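You operate a simulated robot arm through the tools that you are given. There is no shell and no other tool. Be economical: measure what you need, move in short steps, check, and stop when the job is done.

You run a simulated two-armed robot. Do the job below in one go: nothing can be reset, and whatever is moved stays where it is left.

JOB
Switch the cell box off, move the stud board's plug from socket C to N, then run the box again.
Fine: slider to 0 before the lever goes off or on; lever on again, slider to RUN; leave the other plugs and the relay keys.

The check looks at the end state, three seconds after you hand in, the way a careful person would. Anything else that was tipped, shoved, dropped, spilled or broken makes it a failure.

ROBOT AND FRAMES
Two 6-joint arms with fingered hands on one trunk, on a base that drives. Base frame: it is fixed to the floor where the robot stands at the start and does not move with it; the origin is under the middle of the robot, x ahead of it, y to its left, z up; the surface under the hand at the start is at about z = 900. Lengths are in mm, angles in degrees, forces in N, time in s.
The left shoulder is at the start at [93, 155, 1190], the right one opposite. With the tool pointing down near the work surface each hand reaches from about 460 to 740 mm from the robot's upright axis, wherever it stands, measured 20 degrees to its own side. Places, roughly: cell box [600, 100, 900]; cell box lever [700, 100, 1000]; cell box slider [500, 100, 900]; relay key eight [500, -200, 900]; relay key five [600, -400, 900]; relay key four [600, -300, 900]; relay key nine [500, -300, 900]; relay key one [600, 0, 900]; relay key seven [500, -100, 900]; relay key six [500, 0, 900]; relay key ten [500, -400, 900]; relay key three [600, -200, 900]; relay key two [600, -100, 900]; stud board [600, 400, 900]. Payload 4 kg a hand.
Tool frame (each hand has its own): the origin (TCP) lies between the finger pads and is the grasp point; the fingertips stand 26 mm ahead of it; z points along the fingers, y is the line along which they close. The gripper opens to 132 mm. The gripper's body begins 73 mm behind the TCP. The gripper is a hand of 3 fingers: y runs from the thumb to the fingers, the wrist lies at [0, 0, -224] in the tool frame, and closing takes about 1.5 s.
Orientation is that of the tool frame in the base frame, as [roll, pitch, yaw] about the fixed x, y, z axes, in that order (R = Rz(yaw) Ry(pitch) Rx(roll)). With the fingers straight down and closing along the base's y, the tool's x points along the base's -x, its y along +y and its z along -z.

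CONTROLS
- The arms move only by the tool apply_moves. It takes "left_deltas", "right_deltas" or both (then of equal length, played together; a hand with none holds still); each is a list of rows, each a list of 6 numbers: the shift along the tool's x, y, z in units of 40 mm (1.0 is 40 mm), then the turn, a rotation vector about the tool's x, y, z in units of 6 degrees (1.0 is 6 degrees). In form: [[tx, ty, tz, ax, ay, az], ...]. A call has 1 to 10 rows; each row shifts and turns the commanded pose from where the row before left it, along the tool's axes as they then stand. "left_fingers" and "right_fingers" are, for a hand that has rows, the opening, from 0 (shut) to 1 (fully open), set as the call begins (left out, the last holds). A call with a number of a shift or a turn outside -1 to 1 is refused whole. Rows are played at 5 a second. More than 50 mm and 8.6 degrees between two rows, or a gripper value outside its range, and nothing of the call is played. A pose out of reach is approached as far as the arm can. The call stops where the force on the tool passes 60 N (or 10 N more than at its start, if that is more) or the arm is blocked; 0.2 s more then pass. The fingers move at their own pace (about 153 mm/s each) and stop on an object; they squeeze with about 34 N. The grip force told is the motor's: it shows also when the fingers shut on nothing. Time passes only in rows, and 0.2 s behind the last, so rows that do not move let the fingers close. It gives the time, the measured TCP pose, the force on the tool (base axes), the opening and the grip force at its end, in the units of the frame above (readings bear some noise), with the torque about the TCP (base axes, N m) and any sound that the robot's microphone picked up.
- Cameras (640 x 400 px; columns grow to the right, rows downward): "scene" is now at [160.6, 13.9, 1495.2]; the picture's right is [0.18, -0.98, -0.00], its down [-0.68, -0.12, -0.72] and it looks along [0.71, 0.13, -0.69] (base axes); focal length 268 px, centre (320, 200). "left" rides on the left gripper at [-62, 3, -92] in its tool frame; the picture's right is [-0.05, -1.00, 0.00], its down [0.83, -0.04, -0.56] and it looks along [0.56, -0.03, 0.83] (tool axes); focal length 230 px, centre (320, 200). "right" rides on the right gripper at [61, 3, -92] in its tool frame; the picture's right is [-0.05, 1.00, 0.00], its down [-0.83, -0.04, -0.55] and it looks along [-0.55, -0.03, 0.83] (tool axes); focal length 230 px, centre (320, 200). There is no depth. A picture from a camera that has moved, and an enlarged one, comes with that camera's place and axes in the base frame and with its lens.
- grab_frame(camera): a new picture of that camera. It takes no simulated time.
- move_column(by): slides the trunk up (or, below 0, down) by that many mm; the arms and the scene camera ride with it, the base frame stays. It gives what a move gives, with no picture.
- base_move(legs): drives the robot by 1 to 6 legs, each [ahead, turn to the left] in mm and degrees, along the robot's own axes; the way and the turn of a leg run together, so that a leg with both is an arc; at most 1500 mm and 180 degrees a leg. The arms and the cameras ride along, it lands a little off, and it stops where it bumps. It gives what a move gives.
- set_fingers(finger1, finger2, thumb_bend, hand): sets how far each is bent, from 0 (flat) to 1 (curled in); at 0.3 the hand is open as for a grip, at 0.7 the pads meet at the TCP. One left out holds its place. A second passes; each finger stops where it meets its share of the squeeze, and holds until it gets a number again. A gripper value or a shape takes the hand back. It gives what a move gives, with no picture; readings hold the bend of each and the force on the fingers (four entries, about 0 where the hand has none), thumb and palm.
- preshape(shape, hand): the hand has 3 fingers and takes this shape, open, in about a second: jaw (thumb against the fingers, like two jaws); tri (thumb and two fingers); tip (a fingertip pinch); poke (one finger out to press); point (the index stretched); flat (the hand flat); cup (the hand cupped); fist (a fist). The gripper value then closes the fingers along that shape, each until it touches; the sizes above hold for jaw. It gives what a move gives, with no picture.
- turn_head(pan, tilt): turns the head with the scene camera to pan (to the left, within 86 degrees either way) and tilt (down, from -29 to 69), counted from straight ahead of the robot. It gives what a move gives.
- zoom(camera, box): a new picture of the part [left, top, right, bottom] of that camera's present view, enlarged. It takes no simulated time.
- sign_off(): hands the job in; it is judged then, once.

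Go step by step. Nothing tells you exact positions but the pictures and the camera data: compare them with the known pose of the tool, close in by small moves and look again before you grip or let go. The budget is 120 turns and 108 pictures, counting those below and the enlarged ones. Unless the task says otherwise, let go and move clear before handing in, and close with one line.

The tools are called after "Emit:" as name(argument=value, ...) on one line, values as JSON. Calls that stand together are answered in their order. apply_moves: Moves the arms, as the interface text tells. Its arguments: {"type":"object","properties":{"left_deltas":{"type":"array"},"left_fingers":{"type":"number"},"right_deltas":{"type":"array"},"right_fingers":{"type":"number"}},"required":[]} The other tools are called the same way: move_column (by) slides the trunk up or down; preshape (shape, hand) gives the hand a shape; set_fingers (finger1, finger2, thumb_bend, hand) moves the fingers one by one; base_move (legs) drives the base; turn_head (pan, tilt) turns the head that bears the scene camera; grab_frame (camera) takes a picture; zoom (camera, box) takes an enlarged picture of a part of a camera's view; sign_off () hands the job in.

At the start:

```text
time_s: 0.0
left_position: [517.4, 362.5, 1235.3]
left_ee_rot: [-180.0, 0.0, 179.3]
left_ft_force: [0.6, 0.4, -0.2]
left_wrist_torque: [0.02, -0.03, 0.03]
left_opening: 131.8
left_grasp_force: 0.0
left_shape: jaw
left_bend: [0.3, 0.3, 0.3]
left_finger forces: [0.0, 0.0, 0.0, 0.1, 0.0, 0.0]
right_position: [627.2, -48.8, 1000.0]
right_ee_rot: [179.1, -0.3, 178.0]
right_ft_force: [-0.5, 0.3, -0.1]
right_wrist_torque: [0.02, 0.03, 0.03]
right_opening: 132.0
right_grasp_force: 0.0
right_shape: jaw
right_bend: [0.3, 0.3, 0.3]
right_finger forces: [0.1, 0.1, 0.0, 0.0, 0.1, 0.0]
trunk travel left (down, up): [-725.0, 115.0]
robot x, y, heading: [1.2, 0.5, -0.1]
head pan, tilt: [10.1, 42.5]
```

scene: 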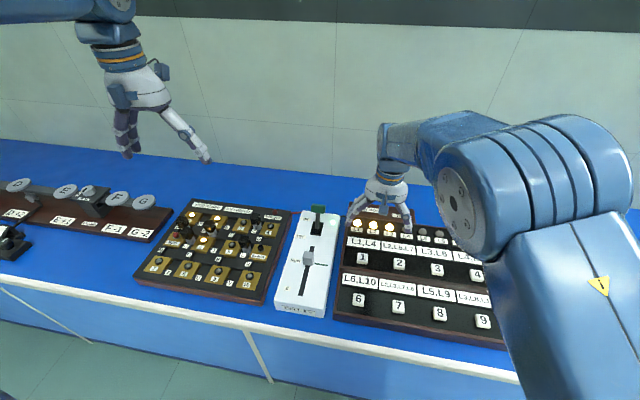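
right: 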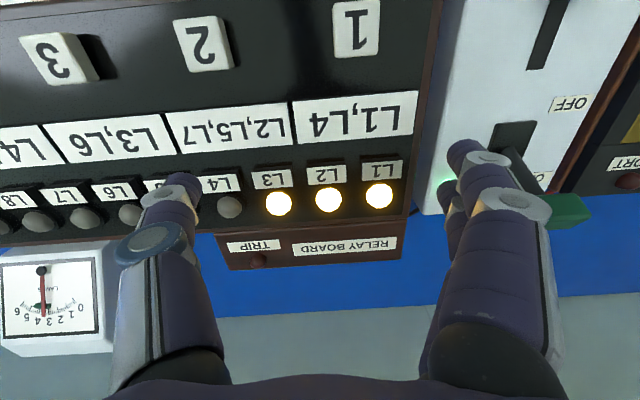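
left: 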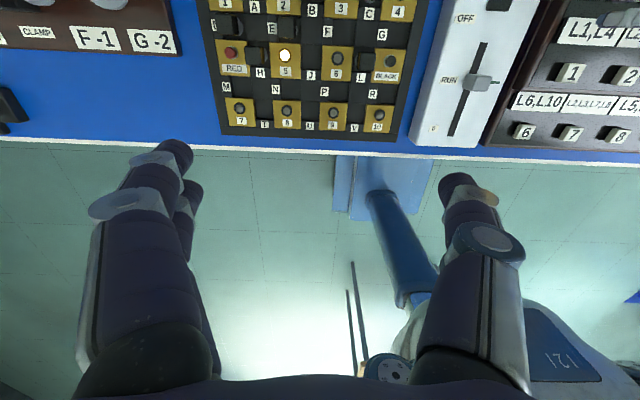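

I see the stud board, the cell box with a lever and slider, and the relay board. I'll look closer at the box and the board first.

Emit:
zoom(camera="scene", box=[120, 190, 300, 310])

Emit:
zoom(camera="scene", box=[250, 190, 370, 330])

Emit:
zoom(camera="left", box=[190, 0, 550, 160])

```text
3.33 times, centred on (210, 250) of scene
camera zoom: at [160.6, 13.9, 1495.2], right [0.18, -0.98, 0.0], down [-0.68, -0.12, -0.72], along [0.71, 0.13, -0.69], focal length 894 px, centre (687, 33)
```

zoom: 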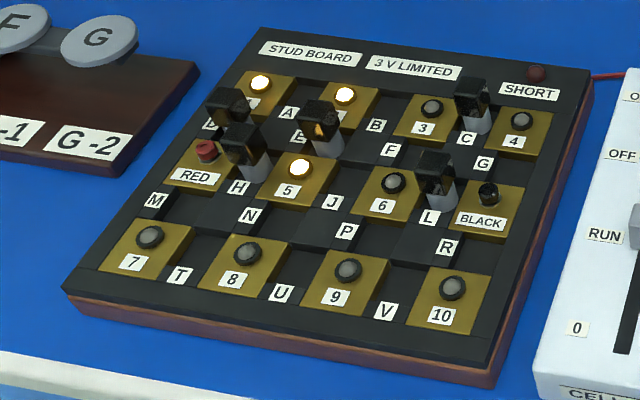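

```text
2.86 times, centred on (310, 260) of scene
camera zoom: at [160.6, 13.9, 1495.2], right [0.18, -0.98, 0.0], down [-0.68, -0.12, -0.72], along [0.71, 0.13, -0.69], focal length 766 px, centre (349, 29)
```

zoom: 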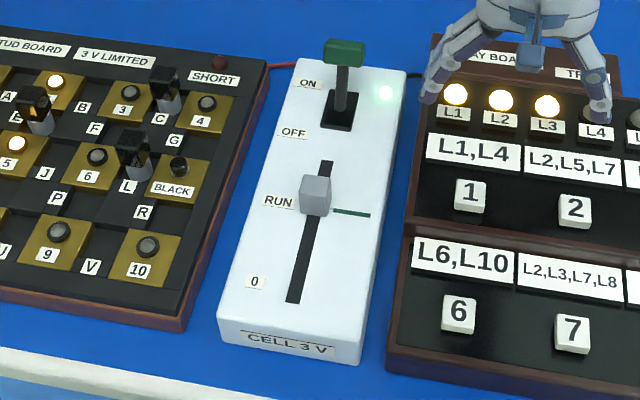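

```text
1.78 times, centred on (370, 80) of left
camera zoom: at [579.1, 363.9, 1327.8], right [0.04, -1.0, 0.0], down [-0.83, -0.03, 0.56], along [-0.56, -0.02, -0.83], focal length 409 px, centre (231, 413)
```

zoom: 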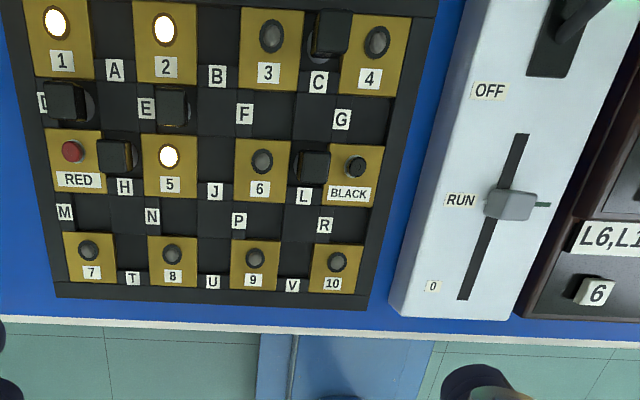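

The right hand stands close to the lever, so I'll lift it away first, and bring the left hand toward the box for a better look.

Emit:
apply_moves(right_deltas=[[0, 0, -1, 0, 0, 0], [0, 0, -1, 0, 0, 0], [0, 0, -1, 0, 0, 0], [0, 0, -1, 0, 0, 0], [0, -1, -0.5, 0, 0, 0], [0, -1, 0, 0, 0, 0], [0, -1, 0, 0, 0, 0], [0, -1, 0, 0, 0, 0], [0, -1, 0, 0, 0, 0]], left_deltas=[[0, 0, 0, 0, 0, 0], [0, 0, 0, 0, 0, 0], [0, 0, 0, 0, 0, 0], [0, -1, 0, 0, 0, 0], [0, -1, 0, 0, 0, 0], [0, -1, 0, 0, 0, 0], [0, -1, 0.5, 0, 0, 0], [0, -1, 1, 0, 0, 0], [-0.5, -1, 1, 0, 0, 0]])

Emit:
grab_frame(camera="left")

Emit:
grab_frame(camera="scene")

```text
refused: row 8 steps farther than a row can; nothing moved
```

```text
101 pictures are left
camera left: at [579.1, 363.9, 1327.8], right [0.04, -1.0, 0.0], down [-0.83, -0.03, 0.56], along [-0.56, -0.02, -0.83], focal length 230 px, centre (320, 200)
```

left: 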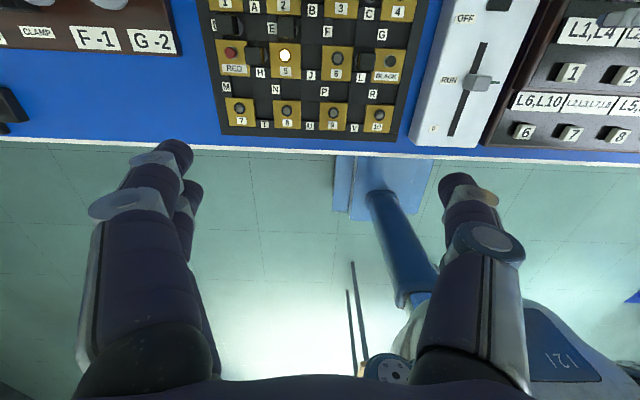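

```text
100 pictures are left
camera scene: at [160.6, 13.9, 1495.2], right [0.18, -0.98, 0.0], down [-0.68, -0.12, -0.72], along [0.71, 0.13, -0.69], focal length 268 px, centre (320, 200)
```

scene: 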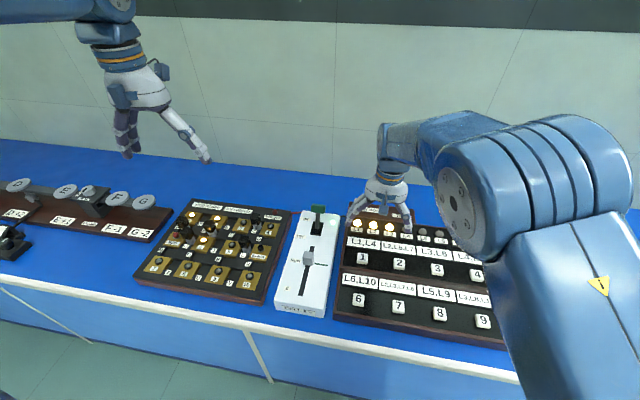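

The move was refused because one step was too large. I'll resend with smaller steps.

Emit:
apply_moves(right_deltas=[[0, 0, -1, 0, 0, 0], [0, 0, -1, 0, 0, 0], [0, 0, -1, 0, 0, 0], [0, 0, -1, 0, 0, 0], [0, -1, -0.5, 0, 0, 0], [0, -1, 0, 0, 0, 0], [0, -1, 0, 0, 0, 0], [0, -1, 0, 0, 0, 0], [0, -1, 0, 0, 0, 0]], left_deltas=[[0, 0, 0, 0, 0, 0], [0, 0, 0, 0, 0, 0], [0, 0, 0, 0, 0, 0], [0, -1, 0, 0, 0, 0], [0, -1, 0, 0, 0, 0], [0, -1, 0.4, 0, 0, 0], [0, -1, 0.5, 0, 0, 0], [0, -1, 0.6, 0, 0, 0], [-0.4, -1, 0.5, 0, 0, 0]])

Emit:
grab_frame(camera="left")

Emit:
grab_frame(camera="scene")

```text
time_s: 2.0
left_position: [512.7, 118.7, 1164.8]
left_ee_rot: [179.7, 0.9, 179.4]
left_ft_force: [-0.3, -0.6, -0.6]
left_wrist_torque: [0.06, 0.02, 0.02]
left_opening: 132.2
left_grasp_force: 0.0
left_shape: jaw
left_bend: [0.3, 0.3, 0.3]
left_finger forces: [0.0, 0.0, 0.0, 0.0, 0.0, 0.0]
right_position: [602.4, -255.6, 1185.5]
right_ee_rot: [178.9, 0.6, 178.0]
right_ft_force: [0.6, 0.0, 0.4]
right_wrist_torque: [0.05, 0.01, 0.0]
right_opening: 132.2
right_grasp_force: 0.0
right_shape: jaw
right_bend: [0.3, 0.3, 0.3]
right_finger forces: [0.0, 0.0, 0.0, 0.0, 0.1, 0.0]
trunk travel left (down, up): [-725.0, 115.0]
robot x, y, heading: [-6.3, 1.0, -0.1]
head pan, tilt: [10.1, 42.5]
```

```text
99 pictures are left
camera left: at [571.9, 120.6, 1258.7], right [0.04, -1.0, 0.0], down [-0.84, -0.04, 0.54], along [-0.54, -0.02, -0.84], focal length 230 px, centre (320, 200)
```

left: 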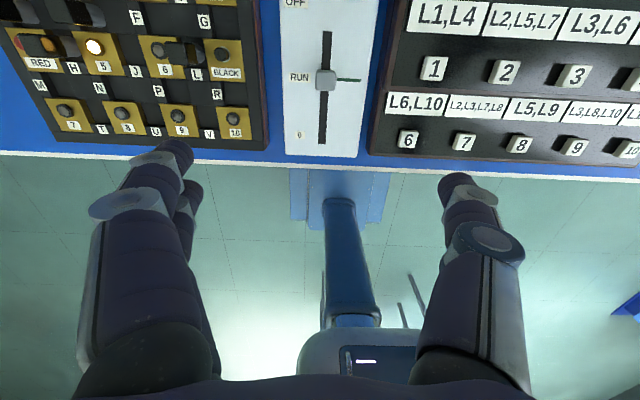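

```text
98 pictures are left
camera scene: at [163.2, 8.8, 1494.9], right [0.17, -0.98, -0.01], down [-0.68, -0.12, -0.72], along [0.71, 0.13, -0.69], focal length 268 px, centre (320, 200)
```

scene: 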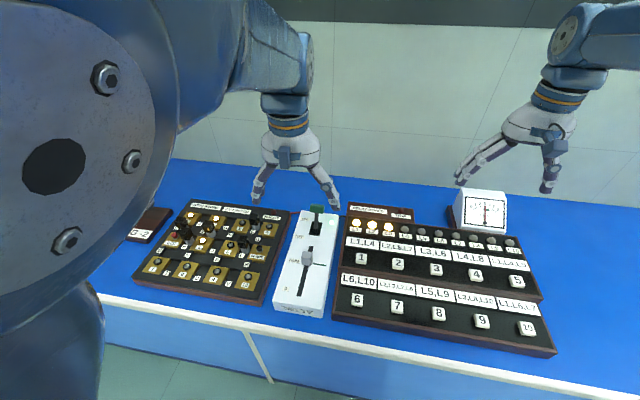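

The right arm is out of the way and the left hand is above the box. I take the slider knob to be near (540, 114, 926). I'll go down half-open above it.

Emit:
apply_moves(left_deltas=[[0, 0, 1, 0, 0, 0], [0, 0, 1, 0, 0, 0], [0, 0, 1, 0, 0, 0], [0, 0, 0.7, 0, 0, 0], [0, 0, 0, 0, 0, 0], [0, 0, 0, 0, 0, 0]], left_fingers=0.5)

Emit:
grab_frame(camera="left")

Emit:
grab_frame(camera="scene")

```text
time_s: 3.4
left_position: [517.5, 127.7, 1027.9]
left_ee_rot: [-178.1, 1.9, -179.4]
left_ft_force: [-0.6, 0.0, -0.4]
left_wrist_torque: [-0.03, -0.01, -0.01]
left_opening: 66.7
left_grasp_force: 0.1
left_shape: jaw
left_bend: [0.73, 0.73, 0.7]
left_finger forces: [0.1, 0.0, 0.1, 0.0, 0.1, 0.0]
right_position: [599.5, -250.3, 1188.0]
right_ee_rot: [179.1, 0.8, 178.0]
right_ft_force: [-0.2, -0.1, -0.3]
right_wrist_torque: [0.01, -0.02, 0.04]
right_opening: 132.0
right_grasp_force: 0.0
right_shape: jaw
right_bend: [0.3, 0.3, 0.3]
right_finger forces: [0.1, 0.0, 0.0, 0.0, 0.0, 0.1]
trunk travel left (down, up): [-725.0, 115.0]
robot x, y, heading: [0.8, 0.8, 0.2]
head pan, tilt: [10.1, 42.5]
```

```text
97 pictures are left
camera left: at [575.9, 134.5, 1121.1], right [0.06, -1.0, 0.04], down [-0.85, -0.03, 0.53], along [-0.53, -0.06, -0.85], focal length 230 px, centre (320, 200)
```

left: 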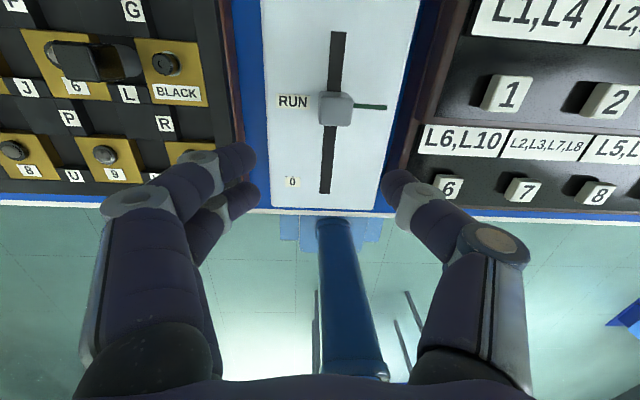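

```text
96 pictures are left
camera scene: at [159.8, 14.4, 1495.3], right [0.18, -0.98, 0.0], down [-0.68, -0.12, -0.72], along [0.71, 0.13, -0.69], focal length 268 px, centre (320, 200)
```

scene: 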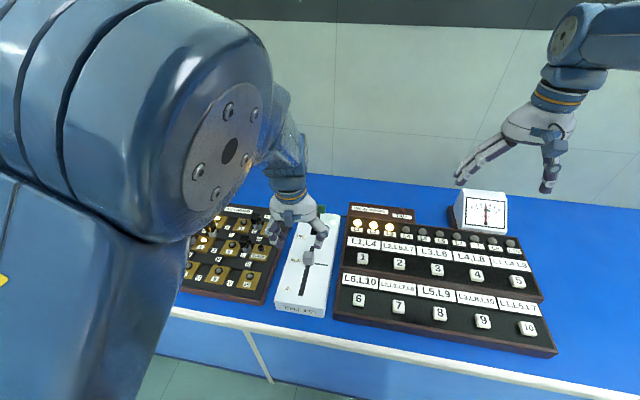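

The knob sits at about (542, 113), and its 0 end is near x = 468. I'll straddle it from above.

Emit:
apply_moves(left_deltas=[[-0.3, -0.2, 0.3, 0, 0, 0], [-0.3, -0.17, 0.4, 0, 0, 0], [0, 0, 0.6, 0, 0, 0], [0, 0, 0.6, 0, 0, 0], [0, 0, 0, 0, 0, 0], [0, 0, 0, 0, 0, 0]])

Emit:
grab_frame(camera="left")

Emit:
zoom(camera="scene", box=[250, 190, 370, 330])

```text
time_s: 4.8
left_position: [542.9, 117.0, 944.9]
left_ee_rot: [-177.7, 1.0, -178.2]
left_ft_force: [0.0, -0.1, 0.1]
left_wrist_torque: [-0.01, 0.02, -0.03]
left_opening: 66.6
left_grasp_force: 0.1
left_shape: jaw
left_bend: [0.73, 0.73, 0.7]
left_finger forces: [0.0, 0.1, 0.0, 0.0, 0.0, 0.0]
right_position: [600.1, -252.1, 1188.9]
right_ee_rot: [179.0, 0.8, 178.0]
right_ft_force: [-0.2, 0.7, -0.7]
right_wrist_torque: [-0.01, -0.01, 0.0]
right_opening: 132.3
right_grasp_force: 0.0
right_shape: jaw
right_bend: [0.3, 0.3, 0.3]
right_finger forces: [0.0, 0.0, 0.0, 0.1, 0.1, 0.0]
trunk travel left (down, up): [-725.0, 115.0]
robot x, y, heading: [-1.0, -2.0, 0.1]
head pan, tilt: [10.1, 42.5]
```

```text
95 pictures are left
camera left: at [603.7, 125.5, 1038.8], right [0.08, -1.0, 0.04], down [-0.84, -0.05, 0.54], along [-0.54, -0.08, -0.84], focal length 230 px, centre (320, 200)
```

left: 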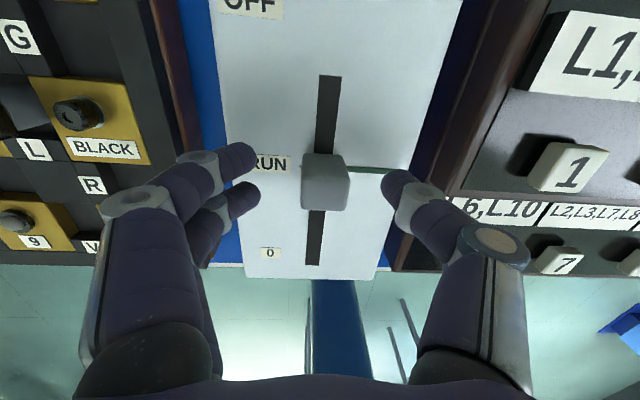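

```text
2.86 times, centred on (310, 260) of scene
camera zoom: at [160.2, 13.8, 1495.3], right [0.18, -0.98, 0.0], down [-0.68, -0.12, -0.72], along [0.71, 0.13, -0.69], focal length 766 px, centre (349, 29)
```

zoom: 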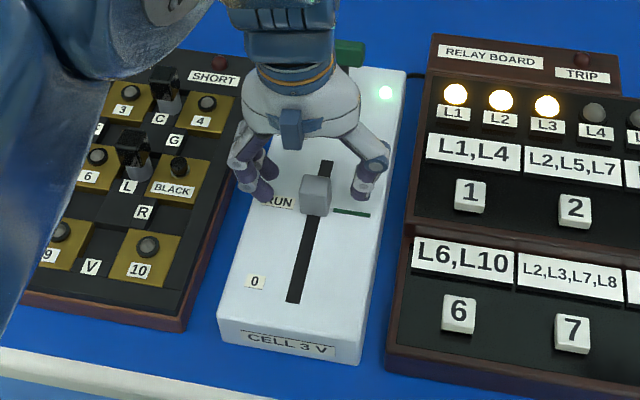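

The hand straddles the knob well. I'll lower a little and close on it.

Emit:
apply_moves(left_deltas=[[-0.05, -0.1, 0.12, 0, 0, 0], [0, 0, 0.1, 0, 0, 0], [0, 0, 0, 0, 0, 0]])

Emit:
apply_moves(left_deltas=[[0, 0, 0, 0, 0, 0], [0, 0, 0, 0, 0, 0], [0, 0, 0, 0, 0, 0], [0, 0, 0, 0, 0, 0], [0, 0, 0, 0, 0, 0], [0, 0, 0, 0, 0, 0]], left_fingers=0.1)

Emit:
grab_frame(camera="left")

```text
time_s: 5.6
left_position: [546.1, 113.4, 936.3]
left_ee_rot: [-177.5, 0.9, -177.9]
left_ft_force: [0.3, -0.5, -0.2]
left_wrist_torque: [-0.01, -0.01, 0.02]
left_opening: 66.6
left_grasp_force: 0.0
left_shape: jaw
left_bend: [0.73, 0.73, 0.7]
left_finger forces: [0.1, 0.0, 0.1, 0.0, 0.0, 0.0]
right_position: [600.0, -252.1, 1187.9]
right_ee_rot: [179.1, 0.8, 178.0]
right_ft_force: [-0.4, -0.7, -1.2]
right_wrist_torque: [0.0, 0.04, 0.03]
right_opening: 132.1
right_grasp_force: 0.1
right_shape: jaw
right_bend: [0.3, 0.3, 0.3]
right_finger forces: [0.0, 0.0, 0.0, 0.0, 0.0, 0.1]
trunk travel left (down, up): [-725.0, 115.0]
robot x, y, heading: [2.0, 1.9, -0.2]
head pan, tilt: [10.1, 42.5]
```

```text
time_s: 7.0
left_position: [545.1, 112.8, 935.8]
left_ee_rot: [-177.6, 0.7, -178.0]
left_ft_force: [0.7, -4.8, -0.5]
left_wrist_torque: [-0.08, 0.09, -0.33]
left_opening: 16.8
left_grasp_force: 34.2
left_shape: jaw
left_bend: [0.75, 0.73, 0.7]
left_finger forces: [11.1, 19.0, 0.0, 0.0, 32.5, 0.0]
right_position: [598.8, -252.4, 1188.0]
right_ee_rot: [179.0, 0.8, 178.0]
right_ft_force: [-0.8, -0.1, 0.2]
right_wrist_torque: [0.0, -0.01, -0.01]
right_opening: 132.1
right_grasp_force: 0.0
right_shape: jaw
right_bend: [0.3, 0.3, 0.3]
right_finger forces: [0.0, 0.0, 0.1, 0.1, 0.1, 0.0]
trunk travel left (down, up): [-725.0, 115.0]
robot x, y, heading: [0.4, 1.6, -0.3]
head pan, tilt: [10.1, 42.5]
```

```text
93 pictures are left
camera left: at [604.8, 121.1, 1028.4], right [0.09, -1.0, 0.04], down [-0.84, -0.05, 0.55], along [-0.54, -0.08, -0.84], focal length 230 px, centre (320, 200)
```

left: 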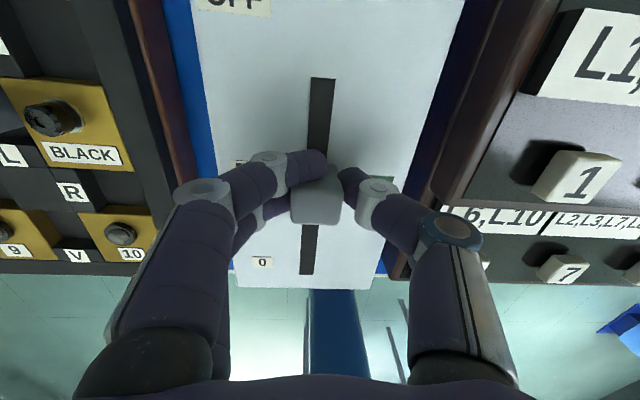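

The knob is gripped. I'll pull it toward 0 by about 70 mm.

Emit:
apply_moves(left_deltas=[[0.4, 0.01, 0, 0, 0, 0], [0.4, 0.01, 0, 0, 0, 0], [0.4, 0.01, 0, 0, 0, 0], [0.4, 0.01, 0, 0, 0, 0], [0.15, 0, 0, 0, 0, 0], [0, 0, 0, 0, 0, 0], [0, 0, 0, 0, 0, 0]])

Emit:
grab_frame(camera="left")

Emit:
zoom(camera="scene", box=[250, 190, 370, 330])

```text
time_s: 8.6
left_position: [486.9, 126.1, 934.6]
left_ee_rot: [-175.0, 0.4, -176.4]
left_ft_force: [-1.3, -44.0, -4.1]
left_wrist_torque: [-0.87, 0.11, -0.54]
left_opening: 17.6
left_grasp_force: 33.6
left_shape: jaw
left_bend: [0.75, 0.74, 0.7]
left_finger forces: [11.6, 7.5, 0.0, 0.0, 46.9, 0.0]
left hand out of reach, approached as far as the arm can: row 2, 3, 4, 5
right_position: [599.7, -260.4, 1186.0]
right_ee_rot: [178.7, 0.9, 178.1]
right_ft_force: [-0.3, -1.3, 0.1]
right_wrist_torque: [-0.02, -0.02, 0.0]
right_opening: 131.7
right_grasp_force: 0.0
right_shape: jaw
right_bend: [0.3, 0.3, 0.3]
right_finger forces: [0.0, 0.0, 0.1, 0.1, 0.0, 0.0]
trunk travel left (down, up): [-725.0, 115.0]
robot x, y, heading: [-0.1, -4.6, 0.0]
head pan, tilt: [10.1, 42.5]
```

```text
92 pictures are left
camera left: at [547.9, 140.6, 1027.9], right [0.11, -0.99, 0.09], down [-0.83, -0.05, 0.55], along [-0.54, -0.14, -0.83], focal length 230 px, centre (320, 200)
```

left: 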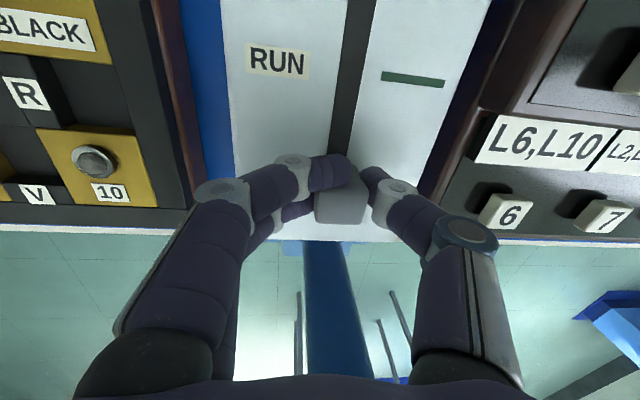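

```text
2.86 times, centred on (310, 260) of scene
camera zoom: at [160.4, 4.1, 1495.0], right [0.17, -0.98, -0.01], down [-0.68, -0.11, -0.73], along [0.71, 0.13, -0.69], focal length 766 px, centre (349, 29)
```

zoom: 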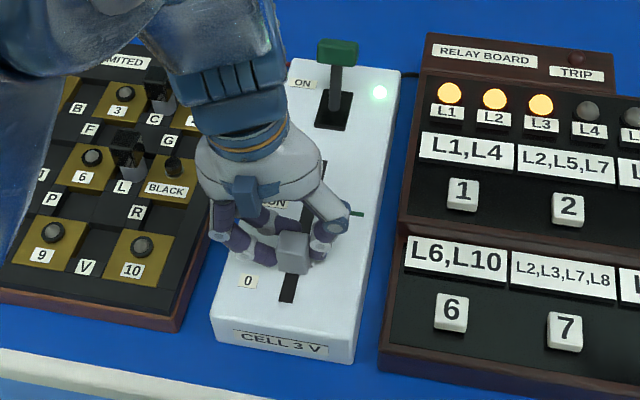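

The arm ran into its inner reach limit and now pulls sideways. I'll ease forward, let go, and then back the base up.

Emit:
apply_moves(left_deltas=[[-0.3, 0, 0, 0, 0, 0], [-0.3, 0, 0, 0, 0, 0], [-0.3, 0, 0, 0, 0, 0], [0, 0, 0, 0, 0, 0]])

```text
time_s: 9.6
left_position: [525.5, 125.8, 938.1]
left_ee_rot: [-178.5, 1.6, -178.9]
left_ft_force: [1.2, -29.8, 23.3]
left_wrist_torque: [-1.02, 0.11, -0.27]
left_opening: 17.3
left_grasp_force: 34.1
left_shape: jaw
left_bend: [0.77, 0.75, 0.7]
left_finger forces: [7.5, 13.3, 0.0, 0.1, 46.4, 0.0]
right_position: [597.7, -259.1, 1187.9]
right_ee_rot: [178.7, 0.9, 178.0]
right_ft_force: [0.2, 0.3, -0.1]
right_wrist_torque: [0.02, -0.01, 0.02]
right_opening: 131.9
right_grasp_force: 0.0
right_shape: jaw
right_bend: [0.3, 0.3, 0.3]
right_finger forces: [0.0, 0.0, 0.0, 0.0, 0.0, 0.0]
trunk travel left (down, up): [-725.0, 115.0]
robot x, y, heading: [-5.4, 0.6, 0.3]
head pan, tilt: [10.1, 42.5]
```

There is still sideways load, so I'll relax it and open.

Emit:
apply_moves(left_deltas=[[0, -0.2, 0, 0, 0, 0], [0, 0, 0, 0, 0, 0]])

Emit:
grab_frame(camera="left")

Emit:
grab_frame(camera="scene")

```text
time_s: 10.2
left_position: [521.9, 123.6, 935.0]
left_ee_rot: [-177.4, 1.1, -177.9]
left_ft_force: [0.2, -16.1, 23.3]
left_wrist_torque: [-0.51, 0.19, -0.37]
left_opening: 18.4
left_grasp_force: 33.7
left_shape: jaw
left_bend: [0.77, 0.76, 0.7]
left_finger forces: [8.2, 19.0, 0.1, 0.0, 39.3, 0.0]
right_position: [596.6, -256.5, 1188.0]
right_ee_rot: [178.9, 1.0, 177.9]
right_ft_force: [0.1, 0.3, -0.5]
right_wrist_torque: [0.06, -0.01, 0.0]
right_opening: 132.1
right_grasp_force: 0.1
right_shape: jaw
right_bend: [0.3, 0.3, 0.3]
right_finger forces: [0.1, 0.0, 0.0, 0.0, 0.1, 0.0]
trunk travel left (down, up): [-725.0, 115.0]
robot x, y, heading: [2.0, -1.3, 0.1]
head pan, tilt: [10.1, 42.5]
```

```text
90 pictures are left
camera left: at [582.0, 131.1, 1030.0], right [0.09, -0.99, 0.05], down [-0.84, -0.05, 0.54], along [-0.54, -0.09, -0.84], focal length 230 px, centre (320, 200)
```

left: 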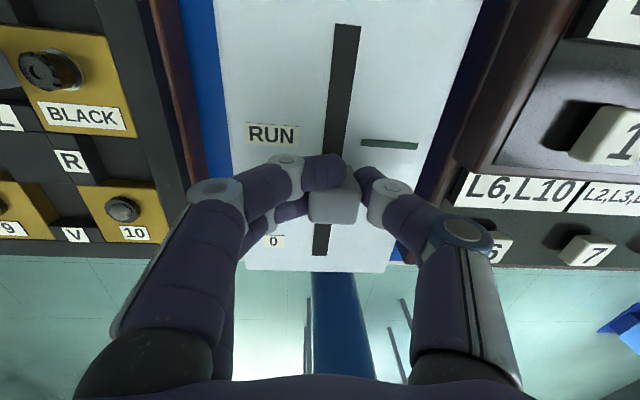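

```text
89 pictures are left
camera scene: at [157.0, 8.7, 1495.8], right [0.17, -0.98, -0.01], down [-0.68, -0.12, -0.73], along [0.71, 0.13, -0.69], focal length 268 px, centre (320, 200)
```

scene: 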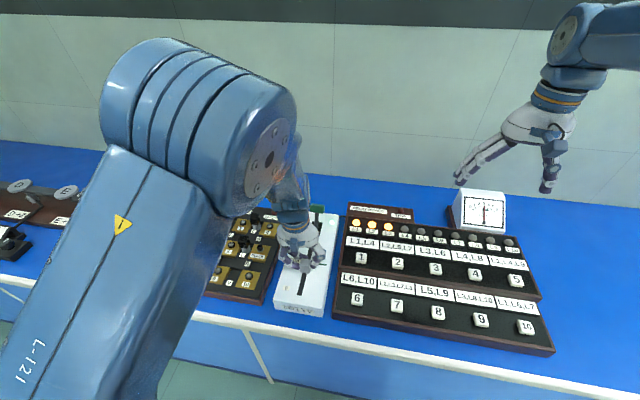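

I'll let go, lift straight up, and back the base off by 100 mm.

Emit:
apply_moves(left_deltas=[[0, -0.1, 0, 0, 0, 0], [0, 0, 0, 0, 0, 0], [0, 0, 0, 0, 0, 0], [0, 0, -0.5, 0, 0, 0], [0, 0, -1, 0, 0, 0], [0, 0, -1, 0, 0, 0], [0, 0, -1, 0, 0, 0]], left_fingers=0.5)

Emit:
base_move(legs=[[-100, 0]])

Emit:
grab_frame(camera="left")

Emit:
grab_frame(camera="scene")

```text
time_s: 11.8
left_position: [519.8, 117.8, 1072.5]
left_ee_rot: [-177.9, 0.7, -179.5]
left_ft_force: [0.9, -0.6, -0.2]
left_wrist_torque: [-0.04, 0.02, 0.0]
left_opening: 65.2
left_grasp_force: 0.1
left_shape: jaw
left_bend: [0.73, 0.73, 0.7]
left_finger forces: [0.1, 0.0, 0.0, 0.1, 0.0, 0.1]
right_position: [599.0, -251.6, 1189.0]
right_ee_rot: [179.1, 0.8, 178.1]
right_ft_force: [-0.3, -0.4, 0.4]
right_wrist_torque: [0.0, 0.02, 0.04]
right_opening: 132.1
right_grasp_force: 0.1
right_shape: jaw
right_bend: [0.3, 0.3, 0.3]
right_finger forces: [0.0, 0.0, 0.1, 0.1, 0.0, 0.0]
trunk travel left (down, up): [-725.0, 115.0]
robot x, y, heading: [2.2, 0.3, 0.0]
head pan, tilt: [10.1, 42.5]
```

```text
time_s: 12.9
left_position: [434.0, 117.4, 1063.7]
left_ee_rot: [-178.2, -0.3, -179.6]
left_ft_force: [-0.2, -0.7, -1.8]
left_wrist_torque: [0.01, 0.0, 0.03]
left_opening: 65.5
left_grasp_force: 0.1
left_shape: jaw
left_bend: [0.73, 0.73, 0.7]
left_finger forces: [0.0, 0.2, 0.0, 0.1, 0.0, 0.0]
right_position: [517.5, -251.0, 1178.4]
right_ee_rot: [179.1, 0.0, 178.2]
right_ft_force: [1.0, -0.1, -1.3]
right_wrist_torque: [-0.04, 0.03, 0.0]
right_opening: 132.3
right_grasp_force: 0.1
right_shape: jaw
right_bend: [0.3, 0.3, 0.3]
right_finger forces: [0.0, 0.0, 0.0, 0.0, 0.0, 0.0]
trunk travel left (down, up): [-725.0, 115.0]
robot x, y, heading: [-97.9, 0.3, 0.2]
head pan, tilt: [10.1, 42.5]
```

```text
88 pictures are left
camera left: at [495.0, 123.1, 1155.8], right [0.06, -1.0, 0.03], down [-0.83, -0.03, 0.56], along [-0.56, -0.06, -0.83], focal length 230 px, centre (320, 200)
```

left: 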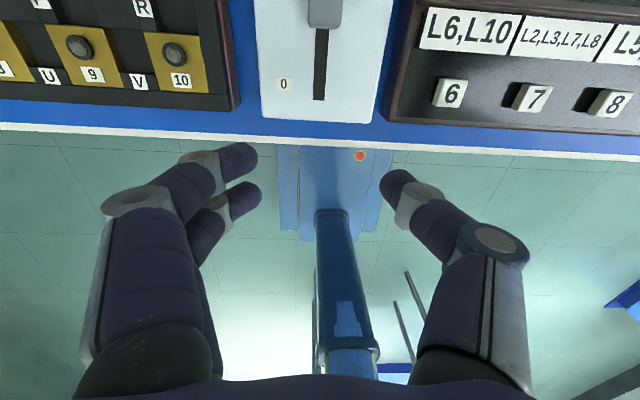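

```text
87 pictures are left
camera scene: at [72.5, 13.8, 1493.8], right [0.18, -0.98, -0.01], down [-0.68, -0.12, -0.72], along [0.71, 0.13, -0.7], focal length 268 px, centre (320, 200)
```

scene: 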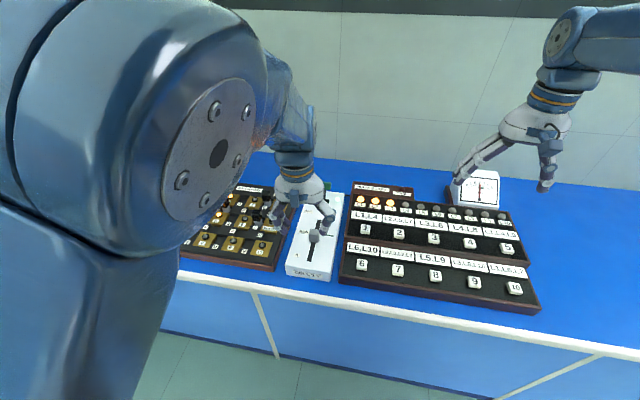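

I'm backed up by about 98 mm. I'll move forward over the knob again.

Emit:
apply_moves(left_deltas=[[-0.8, 0, 0, 0, 0, 0], [-0.8, 0, 0, 0, 0, 0], [0, 0, 0.8, 0, 0, 0], [0, 0, 0.8, 0, 0, 0], [0, 0, 0.8, 0, 0, 0], [0, 0, 0, 0, 0, 0], [0, 0, 0, 0, 0, 0]])

Emit:
grab_frame(camera="left")

```text
time_s: 14.6
left_position: [471.6, 115.9, 984.4]
left_ee_rot: [-178.4, 1.6, -179.4]
left_ft_force: [0.5, -0.5, -0.3]
left_wrist_torque: [-0.01, -0.02, -0.01]
left_opening: 65.8
left_grasp_force: 0.0
left_shape: jaw
left_bend: [0.73, 0.73, 0.7]
left_finger forces: [0.0, 0.0, 0.0, 0.1, 0.0, 0.0]
right_position: [484.7, -250.5, 1196.9]
right_ee_rot: [179.1, 1.6, 178.2]
right_ft_force: [0.4, -0.1, 1.1]
right_wrist_torque: [0.04, -0.01, 0.02]
right_opening: 132.2
right_grasp_force: 0.1
right_shape: jaw
right_bend: [0.3, 0.3, 0.3]
right_finger forces: [0.0, 0.0, 0.1, 0.1, 0.1, 0.0]
trunk travel left (down, up): [-725.0, 115.0]
robot x, y, heading: [-103.3, -1.3, 0.1]
head pan, tilt: [10.1, 42.5]
```

```text
86 pictures are left
camera left: at [530.3, 121.3, 1078.9], right [0.06, -1.0, 0.03], down [-0.84, -0.04, 0.53], along [-0.53, -0.06, -0.85], focal length 230 px, centre (320, 200)
```

left: 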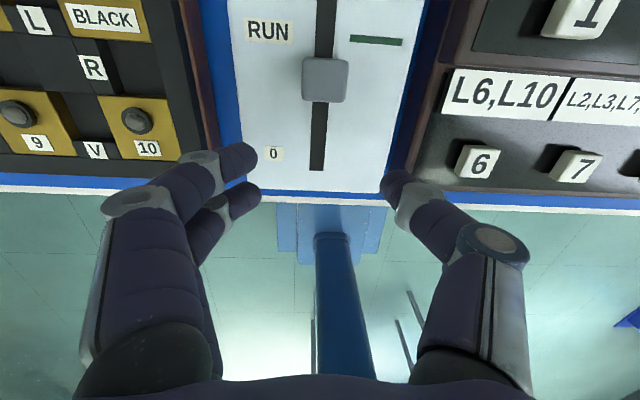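

The knob is now at about (518, 113). I'll move onto it and grip.

Emit:
apply_moves(left_deltas=[[-0.6, -0.06, 0, 0, 0, 0], [-0.58, 0, 0.2, 0, 0, 0], [0, 0, 0.5, 0, 0, 0], [0, 0, 0.5, 0, 0, 0], [0, 0, 0, 0, 0, 0], [0, 0, 0, 0, 0, 0]])

Emit:
grab_frame(camera="left")

```text
time_s: 15.9
left_position: [520.8, 111.8, 936.4]
left_ee_rot: [-178.3, 1.4, -179.4]
left_ft_force: [-0.5, 1.0, 1.2]
left_wrist_torque: [-0.03, -0.01, -0.07]
left_opening: 65.9
left_grasp_force: 0.1
left_shape: jaw
left_bend: [0.73, 0.73, 0.7]
left_finger forces: [0.0, 0.0, 0.0, 0.0, 0.0, 0.0]
right_position: [488.2, -250.2, 1193.8]
right_ee_rot: [179.1, 1.4, 178.2]
right_ft_force: [0.3, 0.1, -0.4]
right_wrist_torque: [0.02, -0.01, -0.01]
right_opening: 132.0
right_grasp_force: 0.1
right_shape: jaw
right_bend: [0.3, 0.3, 0.3]
right_finger forces: [0.1, 0.0, 0.1, 0.0, 0.1, 0.0]
trunk travel left (down, up): [-725.0, 115.0]
robot x, y, heading: [-103.8, 1.9, 0.2]
head pan, tilt: [10.1, 42.5]
```

```text
85 pictures are left
camera left: at [581.0, 118.1, 1029.6], right [0.06, -1.0, 0.03], down [-0.84, -0.04, 0.54], along [-0.53, -0.06, -0.84], focal length 230 px, centre (320, 200)
```

left: 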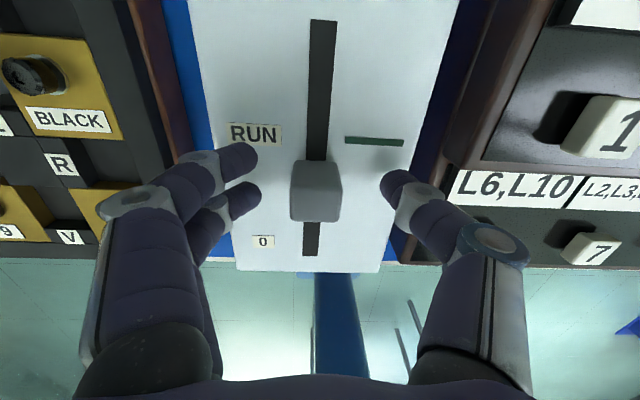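

Aligned. I'll close, then pull about 50 mm to 0.

Emit:
apply_moves(left_deltas=[[0, 0, 0, 0, 0, 0], [0, 0, 0, 0, 0, 0], [0, 0, 0, 0, 0, 0], [0, 0, 0, 0, 0, 0], [0, 0, 0, 0, 0, 0], [0.3, 0, 0, 0, 0, 0], [0.3, 0, 0, 0, 0, 0], [0.3, 0, 0, 0, 0, 0], [0.3, 0, 0, 0, 0, 0], [0, 0, 0, 0, 0, 0]], left_fingers=0.1)

Emit:
grab_frame(camera="left")

Emit:
zoom(camera="scene", box=[260, 180, 380, 300])

```text
time_s: 18.1
left_position: [474.6, 111.1, 935.5]
left_ee_rot: [-178.4, 1.5, -179.5]
left_ft_force: [0.1, 0.2, 0.6]
left_wrist_torque: [0.03, 0.19, -0.36]
left_opening: 14.6
left_grasp_force: 33.6
left_shape: jaw
left_bend: [0.74, 0.72, 0.7]
left_finger forces: [13.3, 21.9, 0.0, 0.0, 30.6, 0.0]
right_position: [488.0, -249.9, 1194.2]
right_ee_rot: [179.1, 1.4, 178.2]
right_ft_force: [-1.1, 0.0, 0.4]
right_wrist_torque: [0.0, 0.03, 0.0]
right_opening: 131.9
right_grasp_force: 0.1
right_shape: jaw
right_bend: [0.3, 0.3, 0.3]
right_finger forces: [0.0, 0.1, 0.0, 0.0, 0.1, 0.1]
trunk travel left (down, up): [-725.0, 115.0]
robot x, y, heading: [-98.2, 0.1, 0.1]
head pan, tilt: [10.1, 42.5]
```

```text
84 pictures are left
camera left: at [534.2, 117.4, 1029.2], right [0.06, -1.0, 0.03], down [-0.84, -0.03, 0.54], along [-0.53, -0.06, -0.84], focal length 230 px, centre (320, 200)
```

left: 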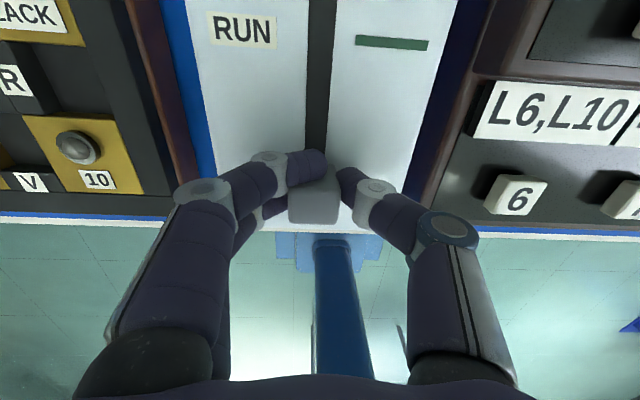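

```text
3.33 times, centred on (320, 240) of scene
camera zoom: at [61.3, 14.3, 1495.2], right [0.18, -0.98, 0.0], down [-0.68, -0.12, -0.72], along [0.71, 0.13, -0.69], focal length 894 px, centre (320, 67)
```

zoom: 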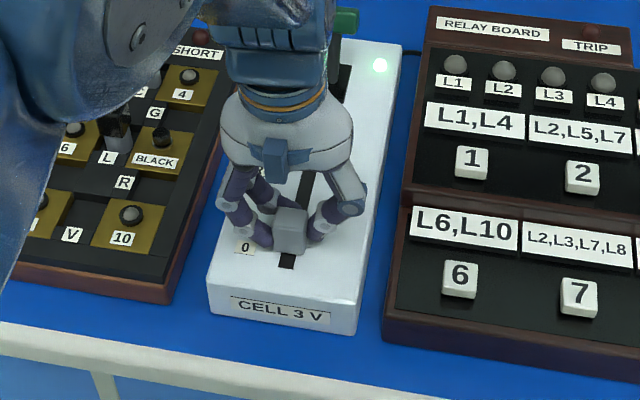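

The relay lamps are out, but a bit of slot still shows in front of the knob. I'll pull on gently to the end stop.

Emit:
apply_moves(left_deltas=[[0.1, 0, 0, 0, 0, 0], [0.1, 0, 0, 0, 0, 0], [0.1, 0, 0, 0, 0, 0], [0, 0, 0, 0, 0, 0]])

Emit:
zoom(camera="scene", box=[260, 180, 380, 300])

```text
time_s: 19.1
left_position: [465.7, 110.9, 934.7]
left_ee_rot: [-178.3, 1.6, -179.5]
left_ft_force: [13.7, 1.0, 10.5]
left_wrist_torque: [0.11, -0.01, -0.43]
left_opening: 14.9
left_grasp_force: 34.0
left_shape: jaw
left_bend: [0.74, 0.72, 0.7]
left_finger forces: [20.5, 22.5, 0.0, 0.0, 31.5, 0.0]
right_position: [490.4, -250.9, 1193.0]
right_ee_rot: [179.1, 1.2, 178.2]
right_ft_force: [0.0, 0.0, -0.3]
right_wrist_torque: [0.01, 0.0, -0.01]
right_opening: 132.1
right_grasp_force: 0.0
right_shape: jaw
right_bend: [0.3, 0.3, 0.3]
right_finger forces: [0.1, 0.0, 0.0, 0.0, 0.0, 0.1]
trunk travel left (down, up): [-725.0, 115.0]
robot x, y, heading: [-98.3, -0.2, 0.3]
head pan, tilt: [10.1, 42.5]
```

```text
3.33 times, centred on (320, 240) of scene
camera zoom: at [62.9, 14.2, 1495.2], right [0.18, -0.98, 0.0], down [-0.68, -0.12, -0.72], along [0.71, 0.13, -0.69], focal length 894 px, centre (320, 67)
```

zoom: 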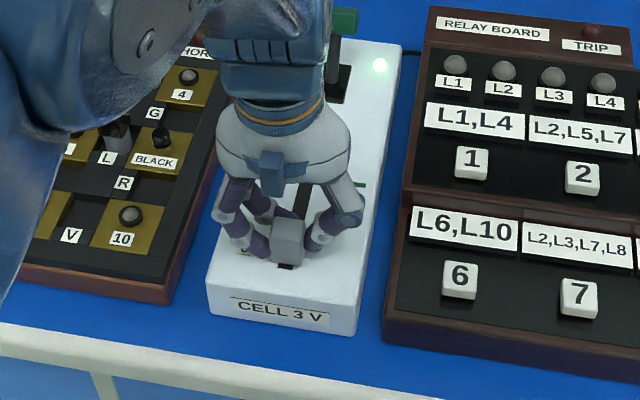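

The end stop is reached, so the slider is at 0. I'll release, lift, drive forward again and look at the lever.

Emit:
apply_moves(left_deltas=[[0, 0, 0, 0, 0, 0], [0, 0, 0, 0, 0, 0], [0, 0, -0.5, 0, 0, 0], [0, 0, -1, 0, 0, 0], [0, 0, -1, 0, 0, 0], [0, 0, -1, 0, 0, 0], [0, 0, -1, 0, 0, 0]], left_fingers=0.5)

Emit:
base_move(legs=[[100, 0]])

Emit:
apply_moves(left_deltas=[[0, 0, 0, 0, 0, 0], [0, 0, 0, 0, 0, 0], [0, 0, 0, 0, 0, 0]], left_fingers=0.0)

Emit:
grab_frame(camera="left")

Emit:
zoom(camera="scene", box=[240, 180, 380, 320])

```text
time_s: 20.8
left_position: [456.7, 117.7, 1113.7]
left_ee_rot: [-178.3, 1.4, -179.6]
left_ft_force: [0.2, 0.0, 0.0]
left_wrist_torque: [0.0, 0.0, 0.03]
left_opening: 65.2
left_grasp_force: 0.1
left_shape: jaw
left_bend: [0.73, 0.73, 0.7]
left_finger forces: [0.0, 0.1, 0.0, 0.1, 0.0, 0.0]
right_position: [487.7, -249.3, 1194.2]
right_ee_rot: [179.2, 1.4, 178.3]
right_ft_force: [0.4, 0.1, 0.6]
right_wrist_torque: [-0.01, 0.01, 0.0]
right_opening: 132.0
right_grasp_force: 0.1
right_shape: jaw
right_bend: [0.3, 0.3, 0.3]
right_finger forces: [0.1, 0.0, 0.0, 0.1, 0.1, 0.1]
trunk travel left (down, up): [-725.0, 115.0]
robot x, y, heading: [-101.6, -2.8, 0.1]
head pan, tilt: [10.1, 42.5]
```

```text
time_s: 21.9
left_position: [549.7, 116.8, 1116.1]
left_ee_rot: [-178.2, 1.6, -179.6]
left_ft_force: [-1.5, 0.5, 0.7]
left_wrist_torque: [-0.01, -0.02, 0.0]
left_opening: 65.2
left_grasp_force: 0.0
left_shape: jaw
left_bend: [0.73, 0.73, 0.7]
left_finger forces: [0.0, 0.1, 0.0, 0.0, 0.1, 0.0]
right_position: [580.6, -251.1, 1197.7]
right_ee_rot: [179.1, 1.7, 178.2]
right_ft_force: [-0.6, 0.5, 0.8]
right_wrist_torque: [0.01, -0.01, 0.05]
right_opening: 132.2
right_grasp_force: 0.0
right_shape: jaw
right_bend: [0.3, 0.3, 0.3]
right_finger forces: [0.0, 0.1, 0.0, 0.1, 0.0, 0.0]
trunk travel left (down, up): [-725.0, 115.0]
robot x, y, heading: [-3.6, 0.1, 0.2]
head pan, tilt: [10.1, 42.5]
```

```text
time_s: 22.7
left_position: [540.6, 117.3, 1120.5]
left_ee_rot: [-178.2, 2.2, -179.4]
left_ft_force: [0.1, 0.1, -0.1]
left_wrist_torque: [-0.03, 0.0, -0.02]
left_opening: 0.0
left_grasp_force: 33.7
left_shape: jaw
left_bend: [0.68, 0.68, 0.74]
left_finger forces: [0.1, 0.0, 0.1, 0.0, 0.0, 0.0]
right_position: [568.8, -250.1, 1202.0]
right_ee_rot: [179.0, 2.1, 178.1]
right_ft_force: [0.4, -1.2, 0.0]
right_wrist_torque: [0.04, -0.03, -0.03]
right_opening: 132.0
right_grasp_force: 0.1
right_shape: jaw
right_bend: [0.3, 0.3, 0.3]
right_finger forces: [0.1, 0.1, 0.0, 0.1, 0.1, 0.0]
trunk travel left (down, up): [-725.0, 115.0]
robot x, y, heading: [1.4, -1.1, 0.3]
head pan, tilt: [10.1, 42.5]
```

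```text
81 pictures are left
camera left: at [598.0, 123.7, 1215.4], right [0.06, -1.0, 0.03], down [-0.85, -0.04, 0.52], along [-0.52, -0.06, -0.85], focal length 230 px, centre (320, 200)
```

left: 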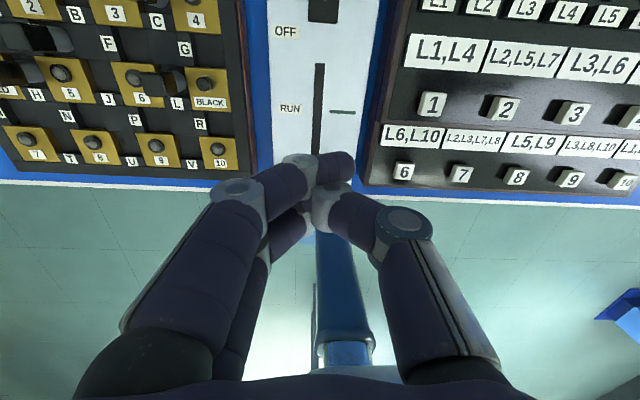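

```text
2.86 times, centred on (310, 250) of scene
camera zoom: at [160.9, 14.0, 1494.9], right [0.18, -0.98, 0.0], down [-0.68, -0.12, -0.72], along [0.71, 0.13, -0.69], focal length 766 px, centre (349, 57)
```

zoom: 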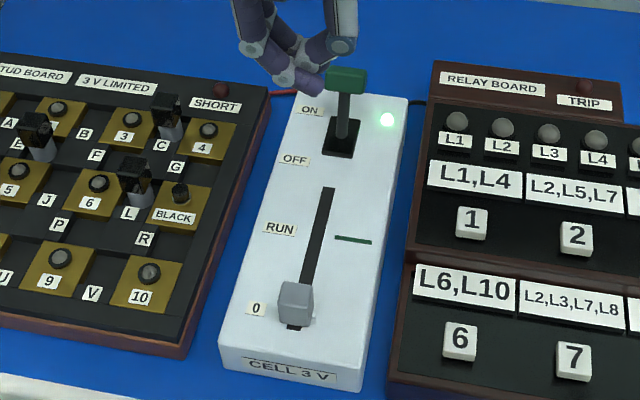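

The slider is at 0. The lever handle should be near (663, 108, 975), leaning toward ON. I'll bring the open hand above it.

Emit:
apply_moves(left_deltas=[[-0.8, -0.1, 0, 0, 0, 0], [-0.8, -0.1, 0, 0, 0, 0], [-0.8, 0, 0, 0, 0, 0], [-0.6, 0, 0, 0, 0, 0], [0, 0, 0.7, 0, 0, 0], [0, 0, 0.7, 0, 0, 0], [0, 0, 0, 0, 0, 0], [0, 0, 0, 0, 0, 0]], left_fingers=0.6)

Emit:
grab_frame(camera="left")

Emit:
zoom(camera="scene", box=[240, 160, 380, 300])

```text
time_s: 23.8
left_position: [638.9, 109.8, 1138.2]
left_ee_rot: [-178.4, 3.5, -179.2]
left_ft_force: [-0.5, 0.4, -0.7]
left_wrist_torque: [0.0, 0.0, 0.01]
left_opening: 78.9
left_grasp_force: 0.0
left_shape: jaw
left_bend: [0.71, 0.71, 0.71]
left_finger forces: [0.0, 0.0, 0.0, 0.0, 0.0, 0.1]
right_position: [543.8, -249.5, 1215.0]
right_ee_rot: [179.0, 3.5, 178.3]
right_ft_force: [0.5, 0.0, 0.6]
right_wrist_torque: [-0.04, 0.0, -0.02]
right_opening: 132.1
right_grasp_force: 0.0
right_shape: jaw
right_bend: [0.3, 0.3, 0.3]
right_finger forces: [0.0, 0.0, 0.0, 0.1, 0.1, 0.0]
trunk travel left (down, up): [-725.0, 115.0]
robot x, y, heading: [-2.6, 0.9, -0.1]
head pan, tilt: [10.1, 42.5]
stopped in row 5 (left hand): the arm was blocked; the commanded pose is now the measured one
```

```text
79 pictures are left
camera left: at [695.8, 115.8, 1233.4], right [0.06, -1.0, 0.03], down [-0.86, -0.04, 0.5], along [-0.5, -0.06, -0.86], focal length 230 px, centre (320, 200)
```

left: 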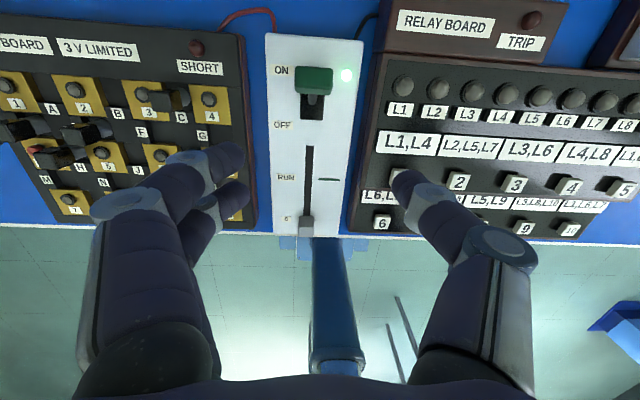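

```text
2.86 times, centred on (310, 230) of scene
camera zoom: at [156.6, 13.9, 1495.5], right [0.18, -0.98, 0.0], down [-0.68, -0.12, -0.73], along [0.71, 0.13, -0.69], focal length 766 px, centre (349, 114)
```

zoom: 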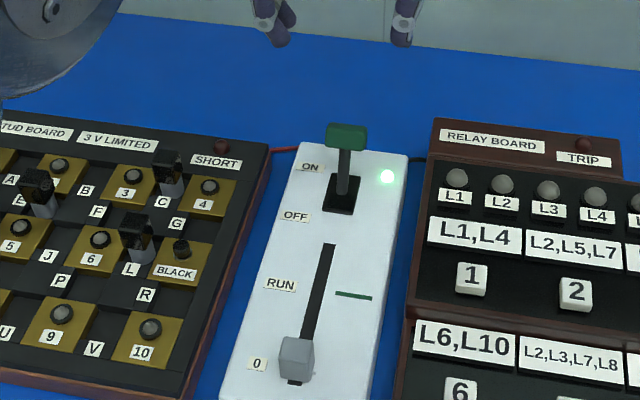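

The arm reports being blocked well above the box, and both hands have drifted and pitched. I'll look at the whole scene before moving on.

Emit:
grab_frame(camera="scene")

Emit:
apply_moves(left_deltas=[[0, 0, 0, 0, 0, 0], [0, 0, 0, 0, 0, 0]])

```text
77 pictures are left
camera scene: at [156.6, 13.9, 1495.5], right [0.18, -0.98, 0.0], down [-0.68, -0.12, -0.73], along [0.71, 0.13, -0.69], focal length 268 px, centre (320, 200)
```

scene: 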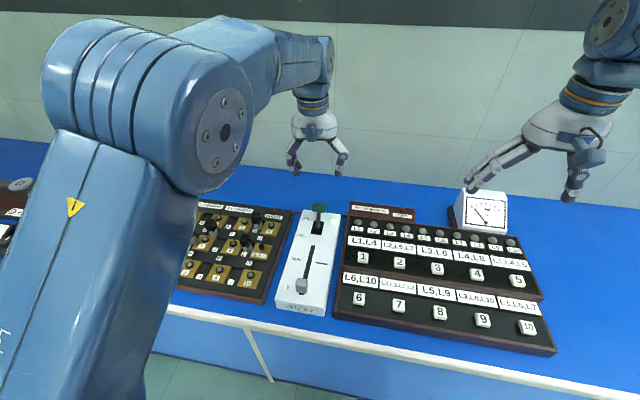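

```text
time_s: 24.1
left_position: [623.6, 110.4, 1149.2]
left_ee_rot: [-178.4, 4.7, -179.1]
left_ft_force: [0.9, -0.3, 0.1]
left_wrist_torque: [0.01, -0.01, -0.02]
left_opening: 79.1
left_grasp_force: 0.1
left_shape: jaw
left_bend: [0.71, 0.71, 0.71]
left_finger forces: [0.0, 0.0, 0.0, 0.1, 0.0, 0.0]
right_position: [521.8, -249.9, 1225.7]
right_ee_rot: [179.0, 4.6, 178.2]
right_ft_force: [0.1, 0.0, -0.1]
right_wrist_torque: [0.0, -0.02, -0.03]
right_opening: 132.3
right_grasp_force: 0.0
right_shape: jaw
right_bend: [0.3, 0.3, 0.3]
right_finger forces: [0.1, 0.0, 0.1, 0.0, 0.0, 0.1]
trunk travel left (down, up): [-725.0, 115.0]
robot x, y, heading: [0.2, -1.0, 0.0]
head pan, tilt: [10.1, 42.5]
stopped in row 1 (left hand): the arm was blocked; the commanded pose is now the measured one
```

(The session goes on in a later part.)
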